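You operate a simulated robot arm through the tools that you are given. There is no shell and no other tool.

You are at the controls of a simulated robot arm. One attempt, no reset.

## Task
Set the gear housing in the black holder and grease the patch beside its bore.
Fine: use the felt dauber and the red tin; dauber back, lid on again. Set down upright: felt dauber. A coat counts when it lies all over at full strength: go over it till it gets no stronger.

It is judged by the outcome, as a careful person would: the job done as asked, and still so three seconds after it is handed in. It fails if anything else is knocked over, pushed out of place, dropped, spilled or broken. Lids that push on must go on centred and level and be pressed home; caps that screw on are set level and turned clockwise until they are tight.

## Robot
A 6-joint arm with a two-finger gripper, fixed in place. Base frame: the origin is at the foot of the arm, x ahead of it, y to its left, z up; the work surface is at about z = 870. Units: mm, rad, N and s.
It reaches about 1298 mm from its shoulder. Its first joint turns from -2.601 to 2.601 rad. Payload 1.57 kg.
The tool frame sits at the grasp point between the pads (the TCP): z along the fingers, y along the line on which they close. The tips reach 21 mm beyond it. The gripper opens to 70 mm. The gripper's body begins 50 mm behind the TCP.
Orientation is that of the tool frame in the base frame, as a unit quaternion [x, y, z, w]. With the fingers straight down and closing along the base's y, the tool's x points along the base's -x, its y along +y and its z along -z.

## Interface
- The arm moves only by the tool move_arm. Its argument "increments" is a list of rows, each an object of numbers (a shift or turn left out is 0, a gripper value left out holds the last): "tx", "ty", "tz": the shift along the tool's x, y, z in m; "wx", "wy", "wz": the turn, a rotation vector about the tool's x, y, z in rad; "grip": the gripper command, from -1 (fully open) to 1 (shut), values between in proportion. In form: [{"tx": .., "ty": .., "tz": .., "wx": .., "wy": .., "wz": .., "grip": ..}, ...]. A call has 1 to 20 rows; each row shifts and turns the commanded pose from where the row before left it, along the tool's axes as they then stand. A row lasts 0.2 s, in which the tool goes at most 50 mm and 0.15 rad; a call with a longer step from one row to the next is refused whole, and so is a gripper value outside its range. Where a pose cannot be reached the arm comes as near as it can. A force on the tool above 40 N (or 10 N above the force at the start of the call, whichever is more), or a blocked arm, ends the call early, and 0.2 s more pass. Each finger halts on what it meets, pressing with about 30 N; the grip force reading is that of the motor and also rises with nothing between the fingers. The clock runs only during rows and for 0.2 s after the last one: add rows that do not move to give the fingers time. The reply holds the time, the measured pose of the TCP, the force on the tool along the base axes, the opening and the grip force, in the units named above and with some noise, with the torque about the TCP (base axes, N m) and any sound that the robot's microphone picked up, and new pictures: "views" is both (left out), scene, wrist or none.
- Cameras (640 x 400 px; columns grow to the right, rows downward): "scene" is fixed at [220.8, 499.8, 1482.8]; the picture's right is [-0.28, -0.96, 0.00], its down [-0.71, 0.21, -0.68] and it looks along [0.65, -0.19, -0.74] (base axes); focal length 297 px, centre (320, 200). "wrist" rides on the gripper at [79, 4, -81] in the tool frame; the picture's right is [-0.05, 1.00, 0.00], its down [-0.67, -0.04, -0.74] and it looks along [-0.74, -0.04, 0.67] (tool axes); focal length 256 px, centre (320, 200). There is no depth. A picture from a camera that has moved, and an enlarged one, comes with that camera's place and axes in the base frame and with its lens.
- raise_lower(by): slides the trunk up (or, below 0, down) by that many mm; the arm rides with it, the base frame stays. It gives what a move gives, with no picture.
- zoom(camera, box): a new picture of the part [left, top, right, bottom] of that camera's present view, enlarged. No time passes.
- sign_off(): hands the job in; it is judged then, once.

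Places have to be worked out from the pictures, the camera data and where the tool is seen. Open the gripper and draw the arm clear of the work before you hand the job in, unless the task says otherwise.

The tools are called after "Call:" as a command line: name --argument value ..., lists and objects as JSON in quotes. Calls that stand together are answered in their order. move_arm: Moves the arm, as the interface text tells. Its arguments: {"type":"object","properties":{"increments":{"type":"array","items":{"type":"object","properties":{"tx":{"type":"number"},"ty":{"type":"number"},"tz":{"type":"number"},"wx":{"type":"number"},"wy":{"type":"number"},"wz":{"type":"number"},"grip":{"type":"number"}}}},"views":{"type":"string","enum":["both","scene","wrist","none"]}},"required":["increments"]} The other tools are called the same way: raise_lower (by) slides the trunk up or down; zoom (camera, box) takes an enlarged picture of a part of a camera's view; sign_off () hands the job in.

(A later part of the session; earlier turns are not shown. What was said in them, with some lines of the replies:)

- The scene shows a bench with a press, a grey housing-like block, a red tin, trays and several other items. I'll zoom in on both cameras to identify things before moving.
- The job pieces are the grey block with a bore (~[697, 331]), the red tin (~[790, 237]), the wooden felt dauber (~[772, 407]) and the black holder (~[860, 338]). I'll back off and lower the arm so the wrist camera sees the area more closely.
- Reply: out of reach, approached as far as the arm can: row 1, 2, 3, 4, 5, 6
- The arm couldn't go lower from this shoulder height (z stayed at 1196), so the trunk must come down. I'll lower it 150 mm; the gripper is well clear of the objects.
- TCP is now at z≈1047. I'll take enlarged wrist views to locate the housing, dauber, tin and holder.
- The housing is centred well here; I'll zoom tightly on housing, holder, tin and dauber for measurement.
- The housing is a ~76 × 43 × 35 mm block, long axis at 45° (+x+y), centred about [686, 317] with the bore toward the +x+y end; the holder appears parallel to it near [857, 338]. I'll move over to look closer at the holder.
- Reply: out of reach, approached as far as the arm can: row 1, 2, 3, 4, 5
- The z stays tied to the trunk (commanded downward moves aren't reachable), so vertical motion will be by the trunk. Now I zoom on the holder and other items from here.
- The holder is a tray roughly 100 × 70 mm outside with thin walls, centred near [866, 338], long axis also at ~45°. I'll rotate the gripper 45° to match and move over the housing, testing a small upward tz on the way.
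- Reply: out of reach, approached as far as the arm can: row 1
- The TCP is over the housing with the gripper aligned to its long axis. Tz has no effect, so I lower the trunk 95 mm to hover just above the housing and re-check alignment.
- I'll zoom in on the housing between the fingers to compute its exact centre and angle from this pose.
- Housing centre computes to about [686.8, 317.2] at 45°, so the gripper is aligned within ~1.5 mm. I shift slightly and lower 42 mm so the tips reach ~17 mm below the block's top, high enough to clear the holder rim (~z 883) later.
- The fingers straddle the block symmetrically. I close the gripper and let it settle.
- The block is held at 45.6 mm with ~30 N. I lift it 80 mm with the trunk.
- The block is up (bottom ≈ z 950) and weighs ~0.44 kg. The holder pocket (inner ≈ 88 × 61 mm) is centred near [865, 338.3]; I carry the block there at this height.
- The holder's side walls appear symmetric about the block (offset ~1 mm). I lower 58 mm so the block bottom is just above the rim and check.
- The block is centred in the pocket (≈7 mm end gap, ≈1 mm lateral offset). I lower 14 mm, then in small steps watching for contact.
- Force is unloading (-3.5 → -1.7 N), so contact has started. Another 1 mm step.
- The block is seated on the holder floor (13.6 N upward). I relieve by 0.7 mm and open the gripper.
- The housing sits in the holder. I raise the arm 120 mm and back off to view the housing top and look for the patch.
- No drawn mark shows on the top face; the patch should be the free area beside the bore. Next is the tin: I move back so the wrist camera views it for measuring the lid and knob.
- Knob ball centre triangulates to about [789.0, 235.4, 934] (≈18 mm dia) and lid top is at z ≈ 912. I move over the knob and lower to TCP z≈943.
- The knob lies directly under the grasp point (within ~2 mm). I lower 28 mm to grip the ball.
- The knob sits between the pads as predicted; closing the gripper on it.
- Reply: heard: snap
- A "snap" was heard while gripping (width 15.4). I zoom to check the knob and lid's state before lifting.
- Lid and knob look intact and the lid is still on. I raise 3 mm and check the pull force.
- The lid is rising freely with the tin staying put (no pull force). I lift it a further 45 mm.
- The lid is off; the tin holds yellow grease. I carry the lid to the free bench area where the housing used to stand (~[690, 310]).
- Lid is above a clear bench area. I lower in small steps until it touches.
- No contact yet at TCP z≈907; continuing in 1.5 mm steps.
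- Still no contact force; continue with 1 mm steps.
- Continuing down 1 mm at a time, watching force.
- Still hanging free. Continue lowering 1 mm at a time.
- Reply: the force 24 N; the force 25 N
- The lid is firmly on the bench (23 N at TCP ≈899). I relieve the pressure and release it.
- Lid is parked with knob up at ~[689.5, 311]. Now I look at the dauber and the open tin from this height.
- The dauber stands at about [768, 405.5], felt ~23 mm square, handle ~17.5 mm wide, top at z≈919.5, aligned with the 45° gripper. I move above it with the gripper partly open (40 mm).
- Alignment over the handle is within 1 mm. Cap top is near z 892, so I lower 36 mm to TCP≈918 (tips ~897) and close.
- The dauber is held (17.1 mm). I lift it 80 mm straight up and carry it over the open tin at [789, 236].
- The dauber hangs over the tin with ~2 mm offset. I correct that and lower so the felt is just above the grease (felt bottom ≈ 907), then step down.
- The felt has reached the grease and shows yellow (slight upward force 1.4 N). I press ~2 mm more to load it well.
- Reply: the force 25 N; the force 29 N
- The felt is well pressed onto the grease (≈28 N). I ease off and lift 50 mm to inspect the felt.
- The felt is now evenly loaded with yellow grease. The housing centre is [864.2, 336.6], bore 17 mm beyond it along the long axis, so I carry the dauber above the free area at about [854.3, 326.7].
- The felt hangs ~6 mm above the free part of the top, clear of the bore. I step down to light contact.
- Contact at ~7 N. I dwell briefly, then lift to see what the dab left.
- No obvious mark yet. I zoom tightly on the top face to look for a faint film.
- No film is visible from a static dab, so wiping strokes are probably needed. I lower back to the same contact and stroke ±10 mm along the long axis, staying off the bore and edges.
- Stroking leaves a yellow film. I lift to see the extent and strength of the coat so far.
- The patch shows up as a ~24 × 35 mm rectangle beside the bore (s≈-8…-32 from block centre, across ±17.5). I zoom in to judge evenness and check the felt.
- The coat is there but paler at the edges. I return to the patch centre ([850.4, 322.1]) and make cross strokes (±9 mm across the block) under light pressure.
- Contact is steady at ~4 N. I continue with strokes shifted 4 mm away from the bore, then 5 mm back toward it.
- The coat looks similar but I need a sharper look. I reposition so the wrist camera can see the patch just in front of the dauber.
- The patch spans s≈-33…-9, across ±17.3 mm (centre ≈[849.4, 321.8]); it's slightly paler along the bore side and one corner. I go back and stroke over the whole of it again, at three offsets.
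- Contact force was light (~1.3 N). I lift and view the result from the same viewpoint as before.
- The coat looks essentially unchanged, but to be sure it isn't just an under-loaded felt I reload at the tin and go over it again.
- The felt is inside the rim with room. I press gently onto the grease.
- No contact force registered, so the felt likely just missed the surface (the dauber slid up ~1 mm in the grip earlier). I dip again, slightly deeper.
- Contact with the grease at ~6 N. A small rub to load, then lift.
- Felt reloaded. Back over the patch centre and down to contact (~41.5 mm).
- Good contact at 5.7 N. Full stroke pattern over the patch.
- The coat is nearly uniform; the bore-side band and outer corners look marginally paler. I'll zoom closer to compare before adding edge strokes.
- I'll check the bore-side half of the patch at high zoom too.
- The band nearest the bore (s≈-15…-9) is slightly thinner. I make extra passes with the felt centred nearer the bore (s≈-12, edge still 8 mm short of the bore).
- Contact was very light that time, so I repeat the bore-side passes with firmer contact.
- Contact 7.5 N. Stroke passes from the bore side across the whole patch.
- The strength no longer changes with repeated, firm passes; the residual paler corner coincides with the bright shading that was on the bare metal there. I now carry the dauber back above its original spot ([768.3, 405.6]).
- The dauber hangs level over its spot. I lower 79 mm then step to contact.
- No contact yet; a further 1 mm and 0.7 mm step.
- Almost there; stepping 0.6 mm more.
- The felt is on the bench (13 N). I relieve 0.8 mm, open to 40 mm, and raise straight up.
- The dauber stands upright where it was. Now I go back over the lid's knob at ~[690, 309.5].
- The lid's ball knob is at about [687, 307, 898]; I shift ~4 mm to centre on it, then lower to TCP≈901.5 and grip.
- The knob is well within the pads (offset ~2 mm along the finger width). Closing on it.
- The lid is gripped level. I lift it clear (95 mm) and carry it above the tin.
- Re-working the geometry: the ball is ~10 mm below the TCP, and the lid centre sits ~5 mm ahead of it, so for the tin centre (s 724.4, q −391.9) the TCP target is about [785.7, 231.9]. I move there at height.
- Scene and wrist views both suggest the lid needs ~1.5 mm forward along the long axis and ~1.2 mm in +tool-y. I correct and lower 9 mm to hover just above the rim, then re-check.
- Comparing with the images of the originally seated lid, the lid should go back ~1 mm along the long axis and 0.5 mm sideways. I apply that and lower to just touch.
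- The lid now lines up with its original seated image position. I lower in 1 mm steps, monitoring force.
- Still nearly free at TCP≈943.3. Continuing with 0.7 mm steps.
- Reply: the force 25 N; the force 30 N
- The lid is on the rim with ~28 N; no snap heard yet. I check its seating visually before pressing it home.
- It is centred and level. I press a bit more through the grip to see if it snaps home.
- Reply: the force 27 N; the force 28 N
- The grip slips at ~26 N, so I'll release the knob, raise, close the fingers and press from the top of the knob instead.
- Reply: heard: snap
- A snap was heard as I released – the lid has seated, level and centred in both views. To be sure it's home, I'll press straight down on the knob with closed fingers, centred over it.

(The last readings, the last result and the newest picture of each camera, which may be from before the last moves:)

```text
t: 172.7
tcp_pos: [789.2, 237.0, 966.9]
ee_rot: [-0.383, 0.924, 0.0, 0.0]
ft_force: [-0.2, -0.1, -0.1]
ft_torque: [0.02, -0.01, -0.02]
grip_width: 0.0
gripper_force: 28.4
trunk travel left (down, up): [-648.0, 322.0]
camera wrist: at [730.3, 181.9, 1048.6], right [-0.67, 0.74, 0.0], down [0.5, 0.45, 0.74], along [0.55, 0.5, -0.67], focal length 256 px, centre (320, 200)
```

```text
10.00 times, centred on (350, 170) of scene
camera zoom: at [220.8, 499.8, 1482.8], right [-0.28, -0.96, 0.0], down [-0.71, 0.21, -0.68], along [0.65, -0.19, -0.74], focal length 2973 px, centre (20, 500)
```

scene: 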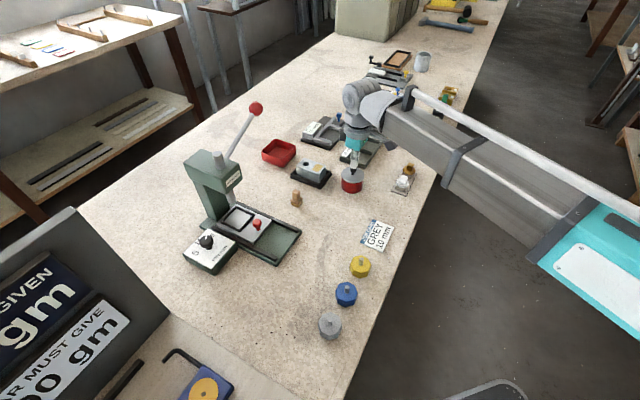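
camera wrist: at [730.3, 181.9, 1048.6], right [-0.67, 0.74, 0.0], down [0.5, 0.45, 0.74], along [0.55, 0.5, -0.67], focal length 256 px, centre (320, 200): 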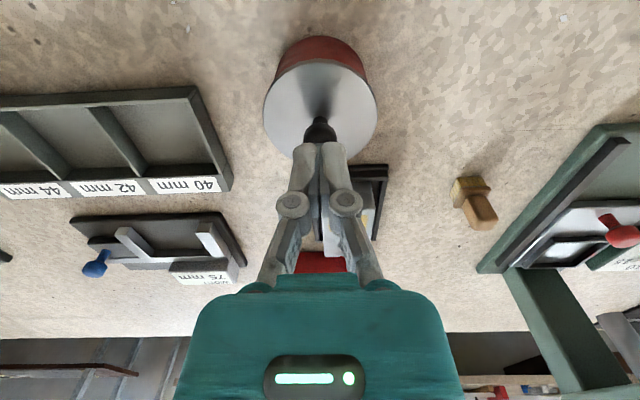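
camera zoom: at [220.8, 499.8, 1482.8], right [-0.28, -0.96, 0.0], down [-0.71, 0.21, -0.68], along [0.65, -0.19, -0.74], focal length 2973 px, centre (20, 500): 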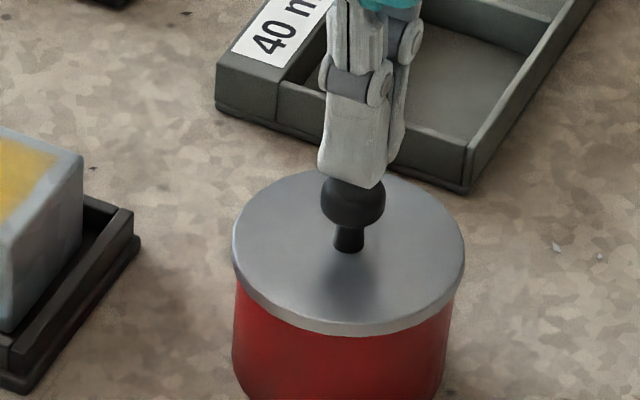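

Closed fingertips are directly over the ball. I press down in 1 mm steps.

Call:
raise_lower --by -2

Call:
raise_lower --by -1.5

Call:
raise_lower --by -1

```text
t: 173.2
tcp_pos: [787.8, 236.3, 965.0]
ee_rot: [-0.382, 0.924, 0.0, 0.0]
ft_force: [0.3, 0.6, 0.4]
ft_torque: [0.0, -0.02, 0.01]
grip_width: 0.0
gripper_force: 29.2
trunk travel left (down, up): [-646.0, 324.0]
```

```text
t: 173.7
tcp_pos: [788.4, 236.3, 962.9]
ee_rot: [-0.382, 0.924, 0.0, -0.001]
ft_force: [-0.7, 0.0, -0.3]
ft_torque: [0.01, 0.0, 0.01]
grip_width: 0.1
gripper_force: 28.6
trunk travel left (down, up): [-644.0, 326.0]
```

```text
t: 174.2
tcp_pos: [787.5, 236.7, 962.5]
ee_rot: [-0.382, 0.924, 0.001, 0.0]
ft_force: [1.3, -0.2, -0.4]
ft_torque: [0.01, -0.02, -0.01]
grip_width: 0.0
gripper_force: 28.7
trunk travel left (down, up): [-643.0, 327.0]
```

Not touching yet; continuing.

Call:
raise_lower --by -1

Call:
raise_lower --by -1

Call:
raise_lower --by -1

```text
t: 174.7
tcp_pos: [788.2, 236.9, 961.0]
ee_rot: [-0.382, 0.924, -0.001, 0.0]
ft_force: [0.3, 0.6, 0.3]
ft_torque: [0.03, -0.01, -0.02]
grip_width: 0.0
gripper_force: 28.6
trunk travel left (down, up): [-642.0, 328.0]
```

```text
t: 175.2
tcp_pos: [788.6, 236.3, 960.2]
ee_rot: [-0.383, 0.924, 0.001, 0.0]
ft_force: [-0.3, -0.6, 0.3]
ft_torque: [0.01, 0.0, 0.0]
grip_width: 0.0
gripper_force: 29.1
trunk travel left (down, up): [-641.0, 329.0]
```

```text
t: 175.7
tcp_pos: [788.7, 236.7, 958.9]
ee_rot: [-0.383, 0.924, 0.0, 0.0]
ft_force: [-0.4, -0.2, 0.2]
ft_torque: [-0.01, 0.01, -0.03]
grip_width: 0.0
gripper_force: 28.9
trunk travel left (down, up): [-640.0, 330.0]
```

Tips are at ~z 938 and still no contact; check the view to confirm alignment.

Call:
zoom --camera "scene" --box '[335, 155, 365, 180]'

Call:
zoom --camera "wrist" --box '[280, 80, 360, 180]'

```text
16.00 times, centred on (350, 168) of scene
camera zoom: at [220.8, 499.8, 1482.8], right [-0.28, -0.96, 0.0], down [-0.71, 0.21, -0.68], along [0.65, -0.19, -0.74], focal length 4757 px, centre (-160, 720)
```

zoom: 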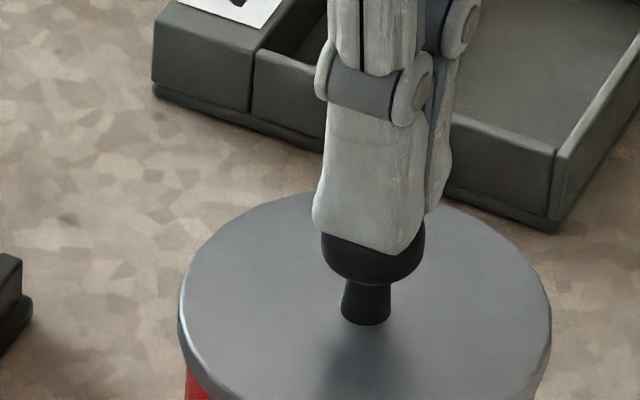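

```text
4.00 times, centred on (320, 130) of wrist
camera zoom: at [730.3, 181.8, 1041.1], right [-0.67, 0.74, 0.0], down [0.5, 0.45, 0.74], along [0.55, 0.5, -0.67], focal length 1024 px, centre (320, 480)
```

zoom: 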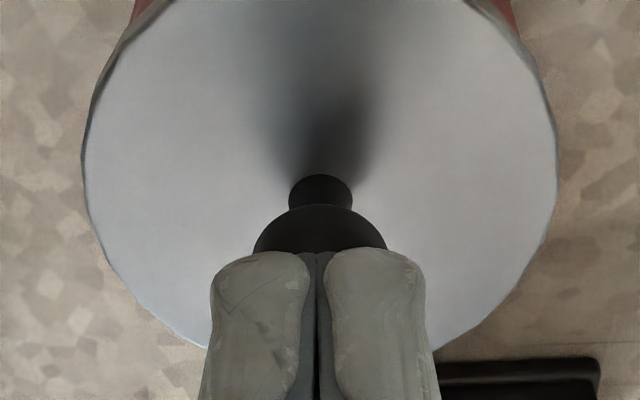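

The tips are above the ball's crown, centred. Continue pressing in 1 mm steps.

Call:
raise_lower --by -1

Call:
raise_lower --by -1

Call:
raise_lower --by -0.7

```text
t: 176.2
tcp_pos: [788.7, 236.1, 959.3]
ee_rot: [-0.383, 0.924, 0.0, 0.0]
ft_force: [1.9, 0.8, 6.2]
ft_torque: [0.01, -0.09, -0.01]
grip_width: 5.7
gripper_force: 28.9
trunk travel left (down, up): [-639.0, 331.0]
```

```text
t: 176.8
tcp_pos: [787.1, 234.6, 956.9]
ee_rot: [-0.382, 0.924, 0.0, 0.001]
ft_force: [6.6, 1.6, 20.3]
ft_torque: [0.06, -0.15, -0.01]
grip_width: 6.2
gripper_force: 28.2
trunk travel left (down, up): [-638.0, 332.0]
```

```text
t: 177.3
tcp_pos: [788.7, 237.3, 958.5]
ee_rot: [-0.382, 0.924, 0.001, 0.001]
ft_force: [12.0, 3.9, 32.4]
ft_torque: [0.09, -0.28, -0.03]
grip_width: 6.1
gripper_force: 28.8
trunk travel left (down, up): [-638.0, 332.0]
```

Pressed at 32 N with no further travel and no further snap, so the lid is home. I raise clear and check everything.

Call:
raise_lower --by 2

Call:
raise_lower --by 90

Call:
move_arm --increments '[{"tx": 0.03, "grip": -1}, {"tx": 0.03}, {}, {}]'

Call:
zoom --camera "scene" --box '[325, 150, 375, 195]'

Call:
zoom --camera "wrist" --box '[240, 50, 400, 210]'

Call:
zoom --camera "scene" --box '[260, 140, 380, 230]'

```text
t: 177.8
tcp_pos: [787.0, 235.0, 958.0]
ee_rot: [-0.383, 0.924, -0.001, -0.001]
ft_force: [1.7, 0.5, 6.2]
ft_torque: [0.05, -0.02, -0.01]
grip_width: 6.0
gripper_force: 28.9
trunk travel left (down, up): [-640.0, 330.0]
```

```text
t: 179.0
tcp_pos: [788.9, 237.2, 1048.8]
ee_rot: [-0.383, 0.924, 0.0, -0.001]
ft_force: [-0.7, -0.1, 0.3]
ft_torque: [-0.03, -0.01, -0.03]
grip_width: 0.0
gripper_force: 28.3
trunk travel left (down, up): [-730.0, 240.0]
```

```text
t: 180.0
tcp_pos: [743.6, 193.1, 1049.6]
ee_rot: [-0.382, 0.924, 0.0, -0.001]
ft_force: [-0.2, -0.1, -0.4]
ft_torque: [0.04, 0.01, -0.01]
grip_width: 70.1
gripper_force: 0.1
trunk travel left (down, up): [-730.0, 240.0]
camera wrist: at [686.0, 138.5, 1130.4], right [-0.67, 0.74, 0.0], down [0.5, 0.45, 0.74], along [0.55, 0.5, -0.67], focal length 256 px, centre (320, 200)
```

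scene: 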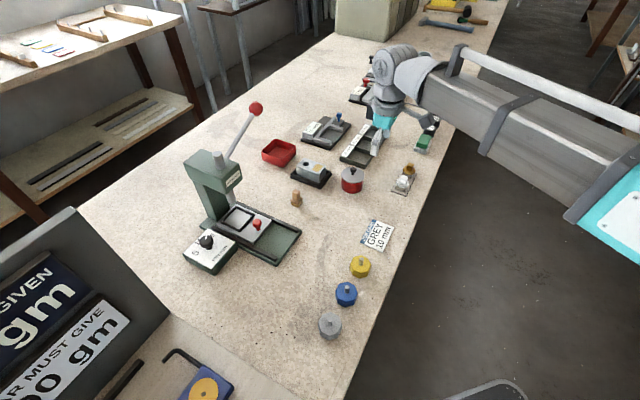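
wrist: 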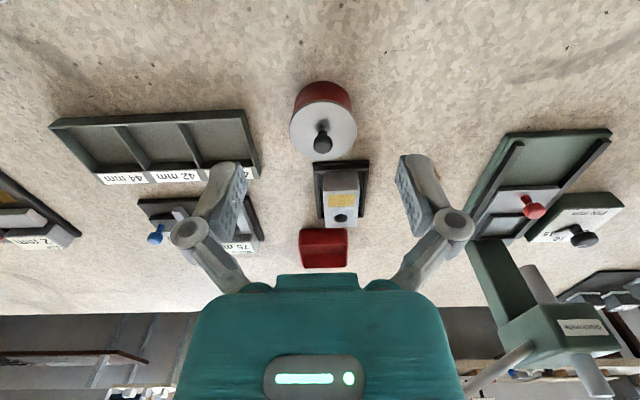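

```text
8.89 times, centred on (350, 172) of scene
camera zoom: at [220.8, 499.8, 1482.8], right [-0.28, -0.96, 0.0], down [-0.71, 0.21, -0.68], along [0.65, -0.19, -0.74], focal length 2643 px, centre (53, 444)
```

zoom: 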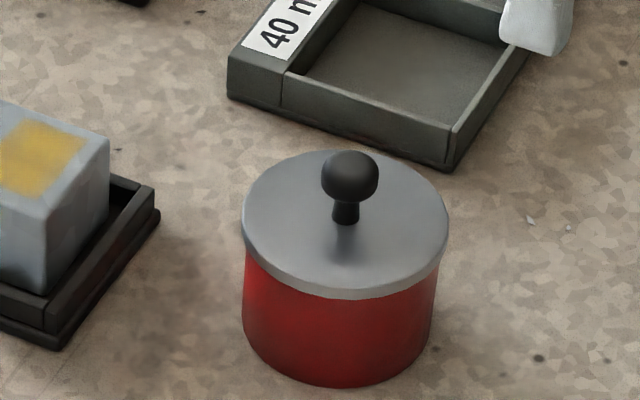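

```text
2.50 times, centred on (320, 130) of wrist
camera zoom: at [686.0, 138.5, 1130.4], right [-0.67, 0.74, 0.0], down [0.5, 0.45, 0.74], along [0.55, 0.5, -0.67], focal length 640 px, centre (320, 375)
```

zoom: 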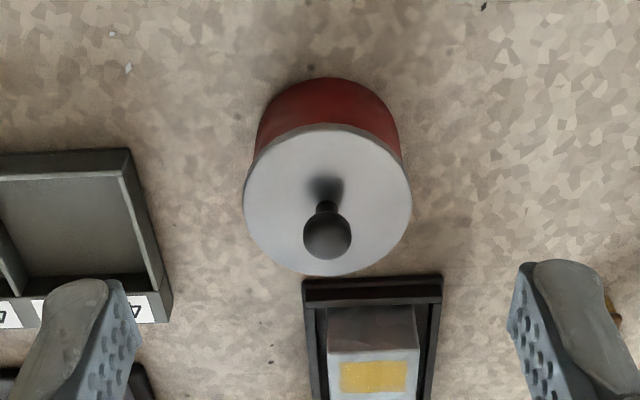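

```text
4.44 times, centred on (320, 185) of scene
camera zoom: at [220.8, 499.8, 1482.8], right [-0.28, -0.96, 0.0], down [-0.71, 0.21, -0.68], along [0.65, -0.19, -0.74], focal length 1322 px, centre (320, 267)
```

zoom: 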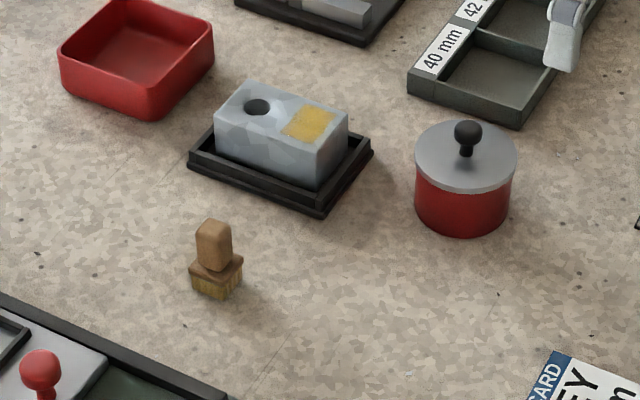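

Lid is back on, level and centred; the dauber stands upright; the housing is in the holder. I take close-ups of the coat without the dauber in the way for a final check.

Call:
zoom --camera "wrist" --box '[318, 160, 366, 230]'

Call:
zoom --camera "scene" --box '[300, 155, 332, 178]'

```text
5.71 times, centred on (342, 195) of wrist
camera zoom: at [686.0, 138.5, 1130.4], right [-0.67, 0.74, 0.0], down [0.5, 0.45, 0.74], along [0.55, 0.5, -0.67], focal length 1463 px, centre (194, 229)
```

zoom: 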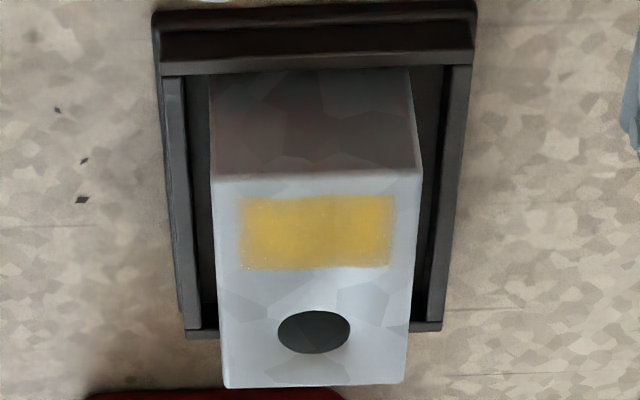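

```text
16.00 times, centred on (316, 166) of scene
camera zoom: at [220.8, 499.8, 1482.8], right [-0.28, -0.96, 0.0], down [-0.71, 0.21, -0.68], along [0.65, -0.19, -0.74], focal length 4757 px, centre (384, 736)
```

zoom: 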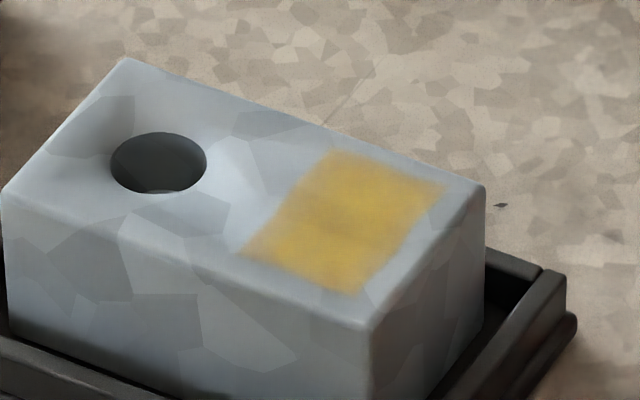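

The coat is a uniform full rectangle beside the bore. I raise the trunk and draw the arm clear, back toward the starting place.

Call:
raise_lower --by 147

Call:
move_arm --increments '[{"tx": 0.03, "ty": 0.009}, {"tx": 0.03, "ty": 0.009}, {"tx": 0.03, "ty": 0.008}, {}, {}]'

Call:
zoom --camera "scene" --box '[260, 120, 440, 260]'

```text
t: 181.8
tcp_pos: [744.7, 193.1, 1196.2]
ee_rot: [-0.382, 0.924, 0.0, 0.0]
ft_force: [-0.1, -0.1, -0.2]
ft_torque: [0.01, 0.0, 0.0]
grip_width: 70.1
gripper_force: 0.2
trunk travel left (down, up): [-877.0, 93.0]
```

```text
t: 183.0
tcp_pos: [662.2, 148.1, 1196.2]
ee_rot: [-0.383, 0.924, 0.0, 0.0]
ft_force: [-0.4, 0.3, 0.0]
ft_torque: [-0.03, 0.03, 0.0]
grip_width: 70.1
gripper_force: 0.1
trunk travel left (down, up): [-877.0, 93.0]
camera wrist: at [604.1, 94.2, 1277.5], right [-0.67, 0.74, 0.0], down [0.5, 0.45, 0.74], along [0.55, 0.5, -0.67], focal length 256 px, centre (320, 200)
```

scene: 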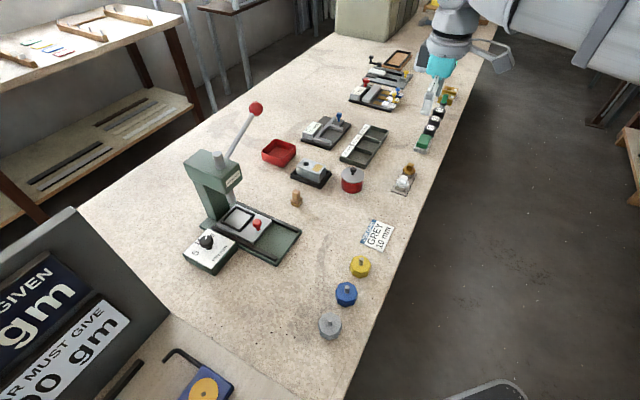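
wrist: 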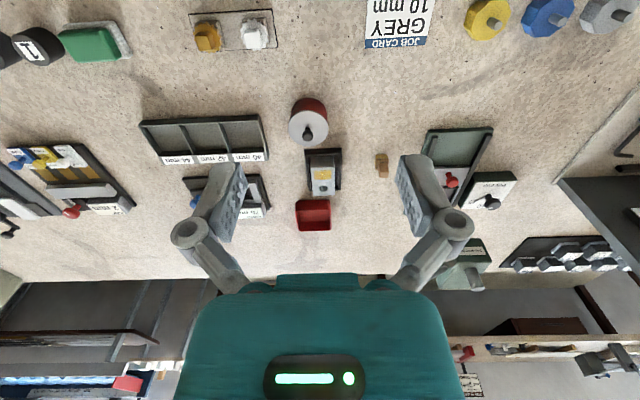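

```text
2.86 times, centred on (350, 190) of scene
camera zoom: at [220.8, 499.8, 1482.8], right [-0.28, -0.96, 0.0], down [-0.71, 0.21, -0.68], along [0.65, -0.19, -0.74], focal length 850 px, centre (234, 229)
```

zoom: 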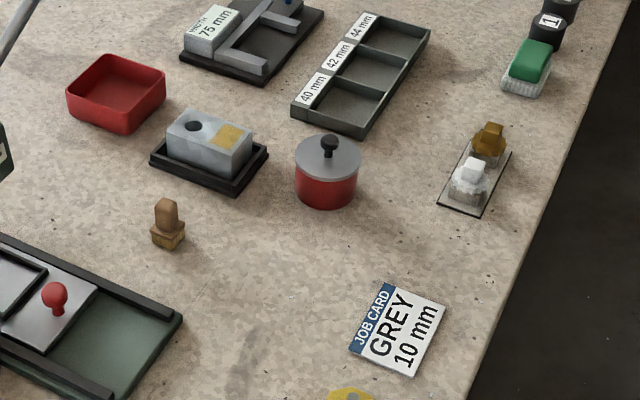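

Everything else is where it was. I compare the tin's closed state with the identical zoom taken before it was opened.

Call:
zoom --camera "scene" --box '[270, 130, 370, 210]'

```text
5.00 times, centred on (320, 170) of scene
camera zoom: at [220.8, 499.8, 1482.8], right [-0.28, -0.96, 0.0], down [-0.71, 0.21, -0.68], along [0.65, -0.19, -0.74], focal length 1487 px, centre (320, 350)
```

zoom: 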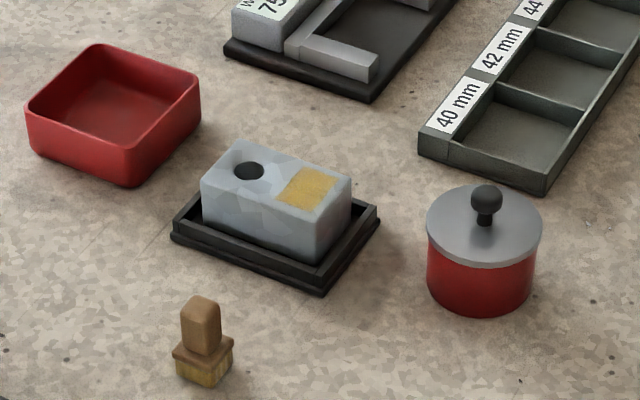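

The tin, lid, dauber and holder match their original image positions exactly, the patch is fully coated, and the arm is clear with the gripper open. Handing the job in.

Call:
sign_off

```text
The job is handed in.
```

The gear housing is in the black holder and the patch beside its bore is greased. The job is signed off; I have not seen a verdict.

- **Housing:** it sits flat in the pocket, roughly centred. Close-ups before and after greasing show it moved only about half a millimetre.
- **Grease coat:** I loaded the felt dauber from the red tin twice and stroked over the patch until repeated firm passes made it no stronger. The coat is an even rectangle of about 24 × 35 mm. One corner near the bore looks slightly paler. The bare metal was brighter there too, so I judged that to be lighting rather than a thin coat.
- **Dauber:** it stands upright within about a millimetre of where I picked it up.
- **Red tin:** the lid went on centred and level, and I heard it snap when I let go. I then pressed the knob at 32 N from above and it moved no further.

In the last pictures nothing else on the bench has moved. The gripper is open and the arm is back near its starting place.
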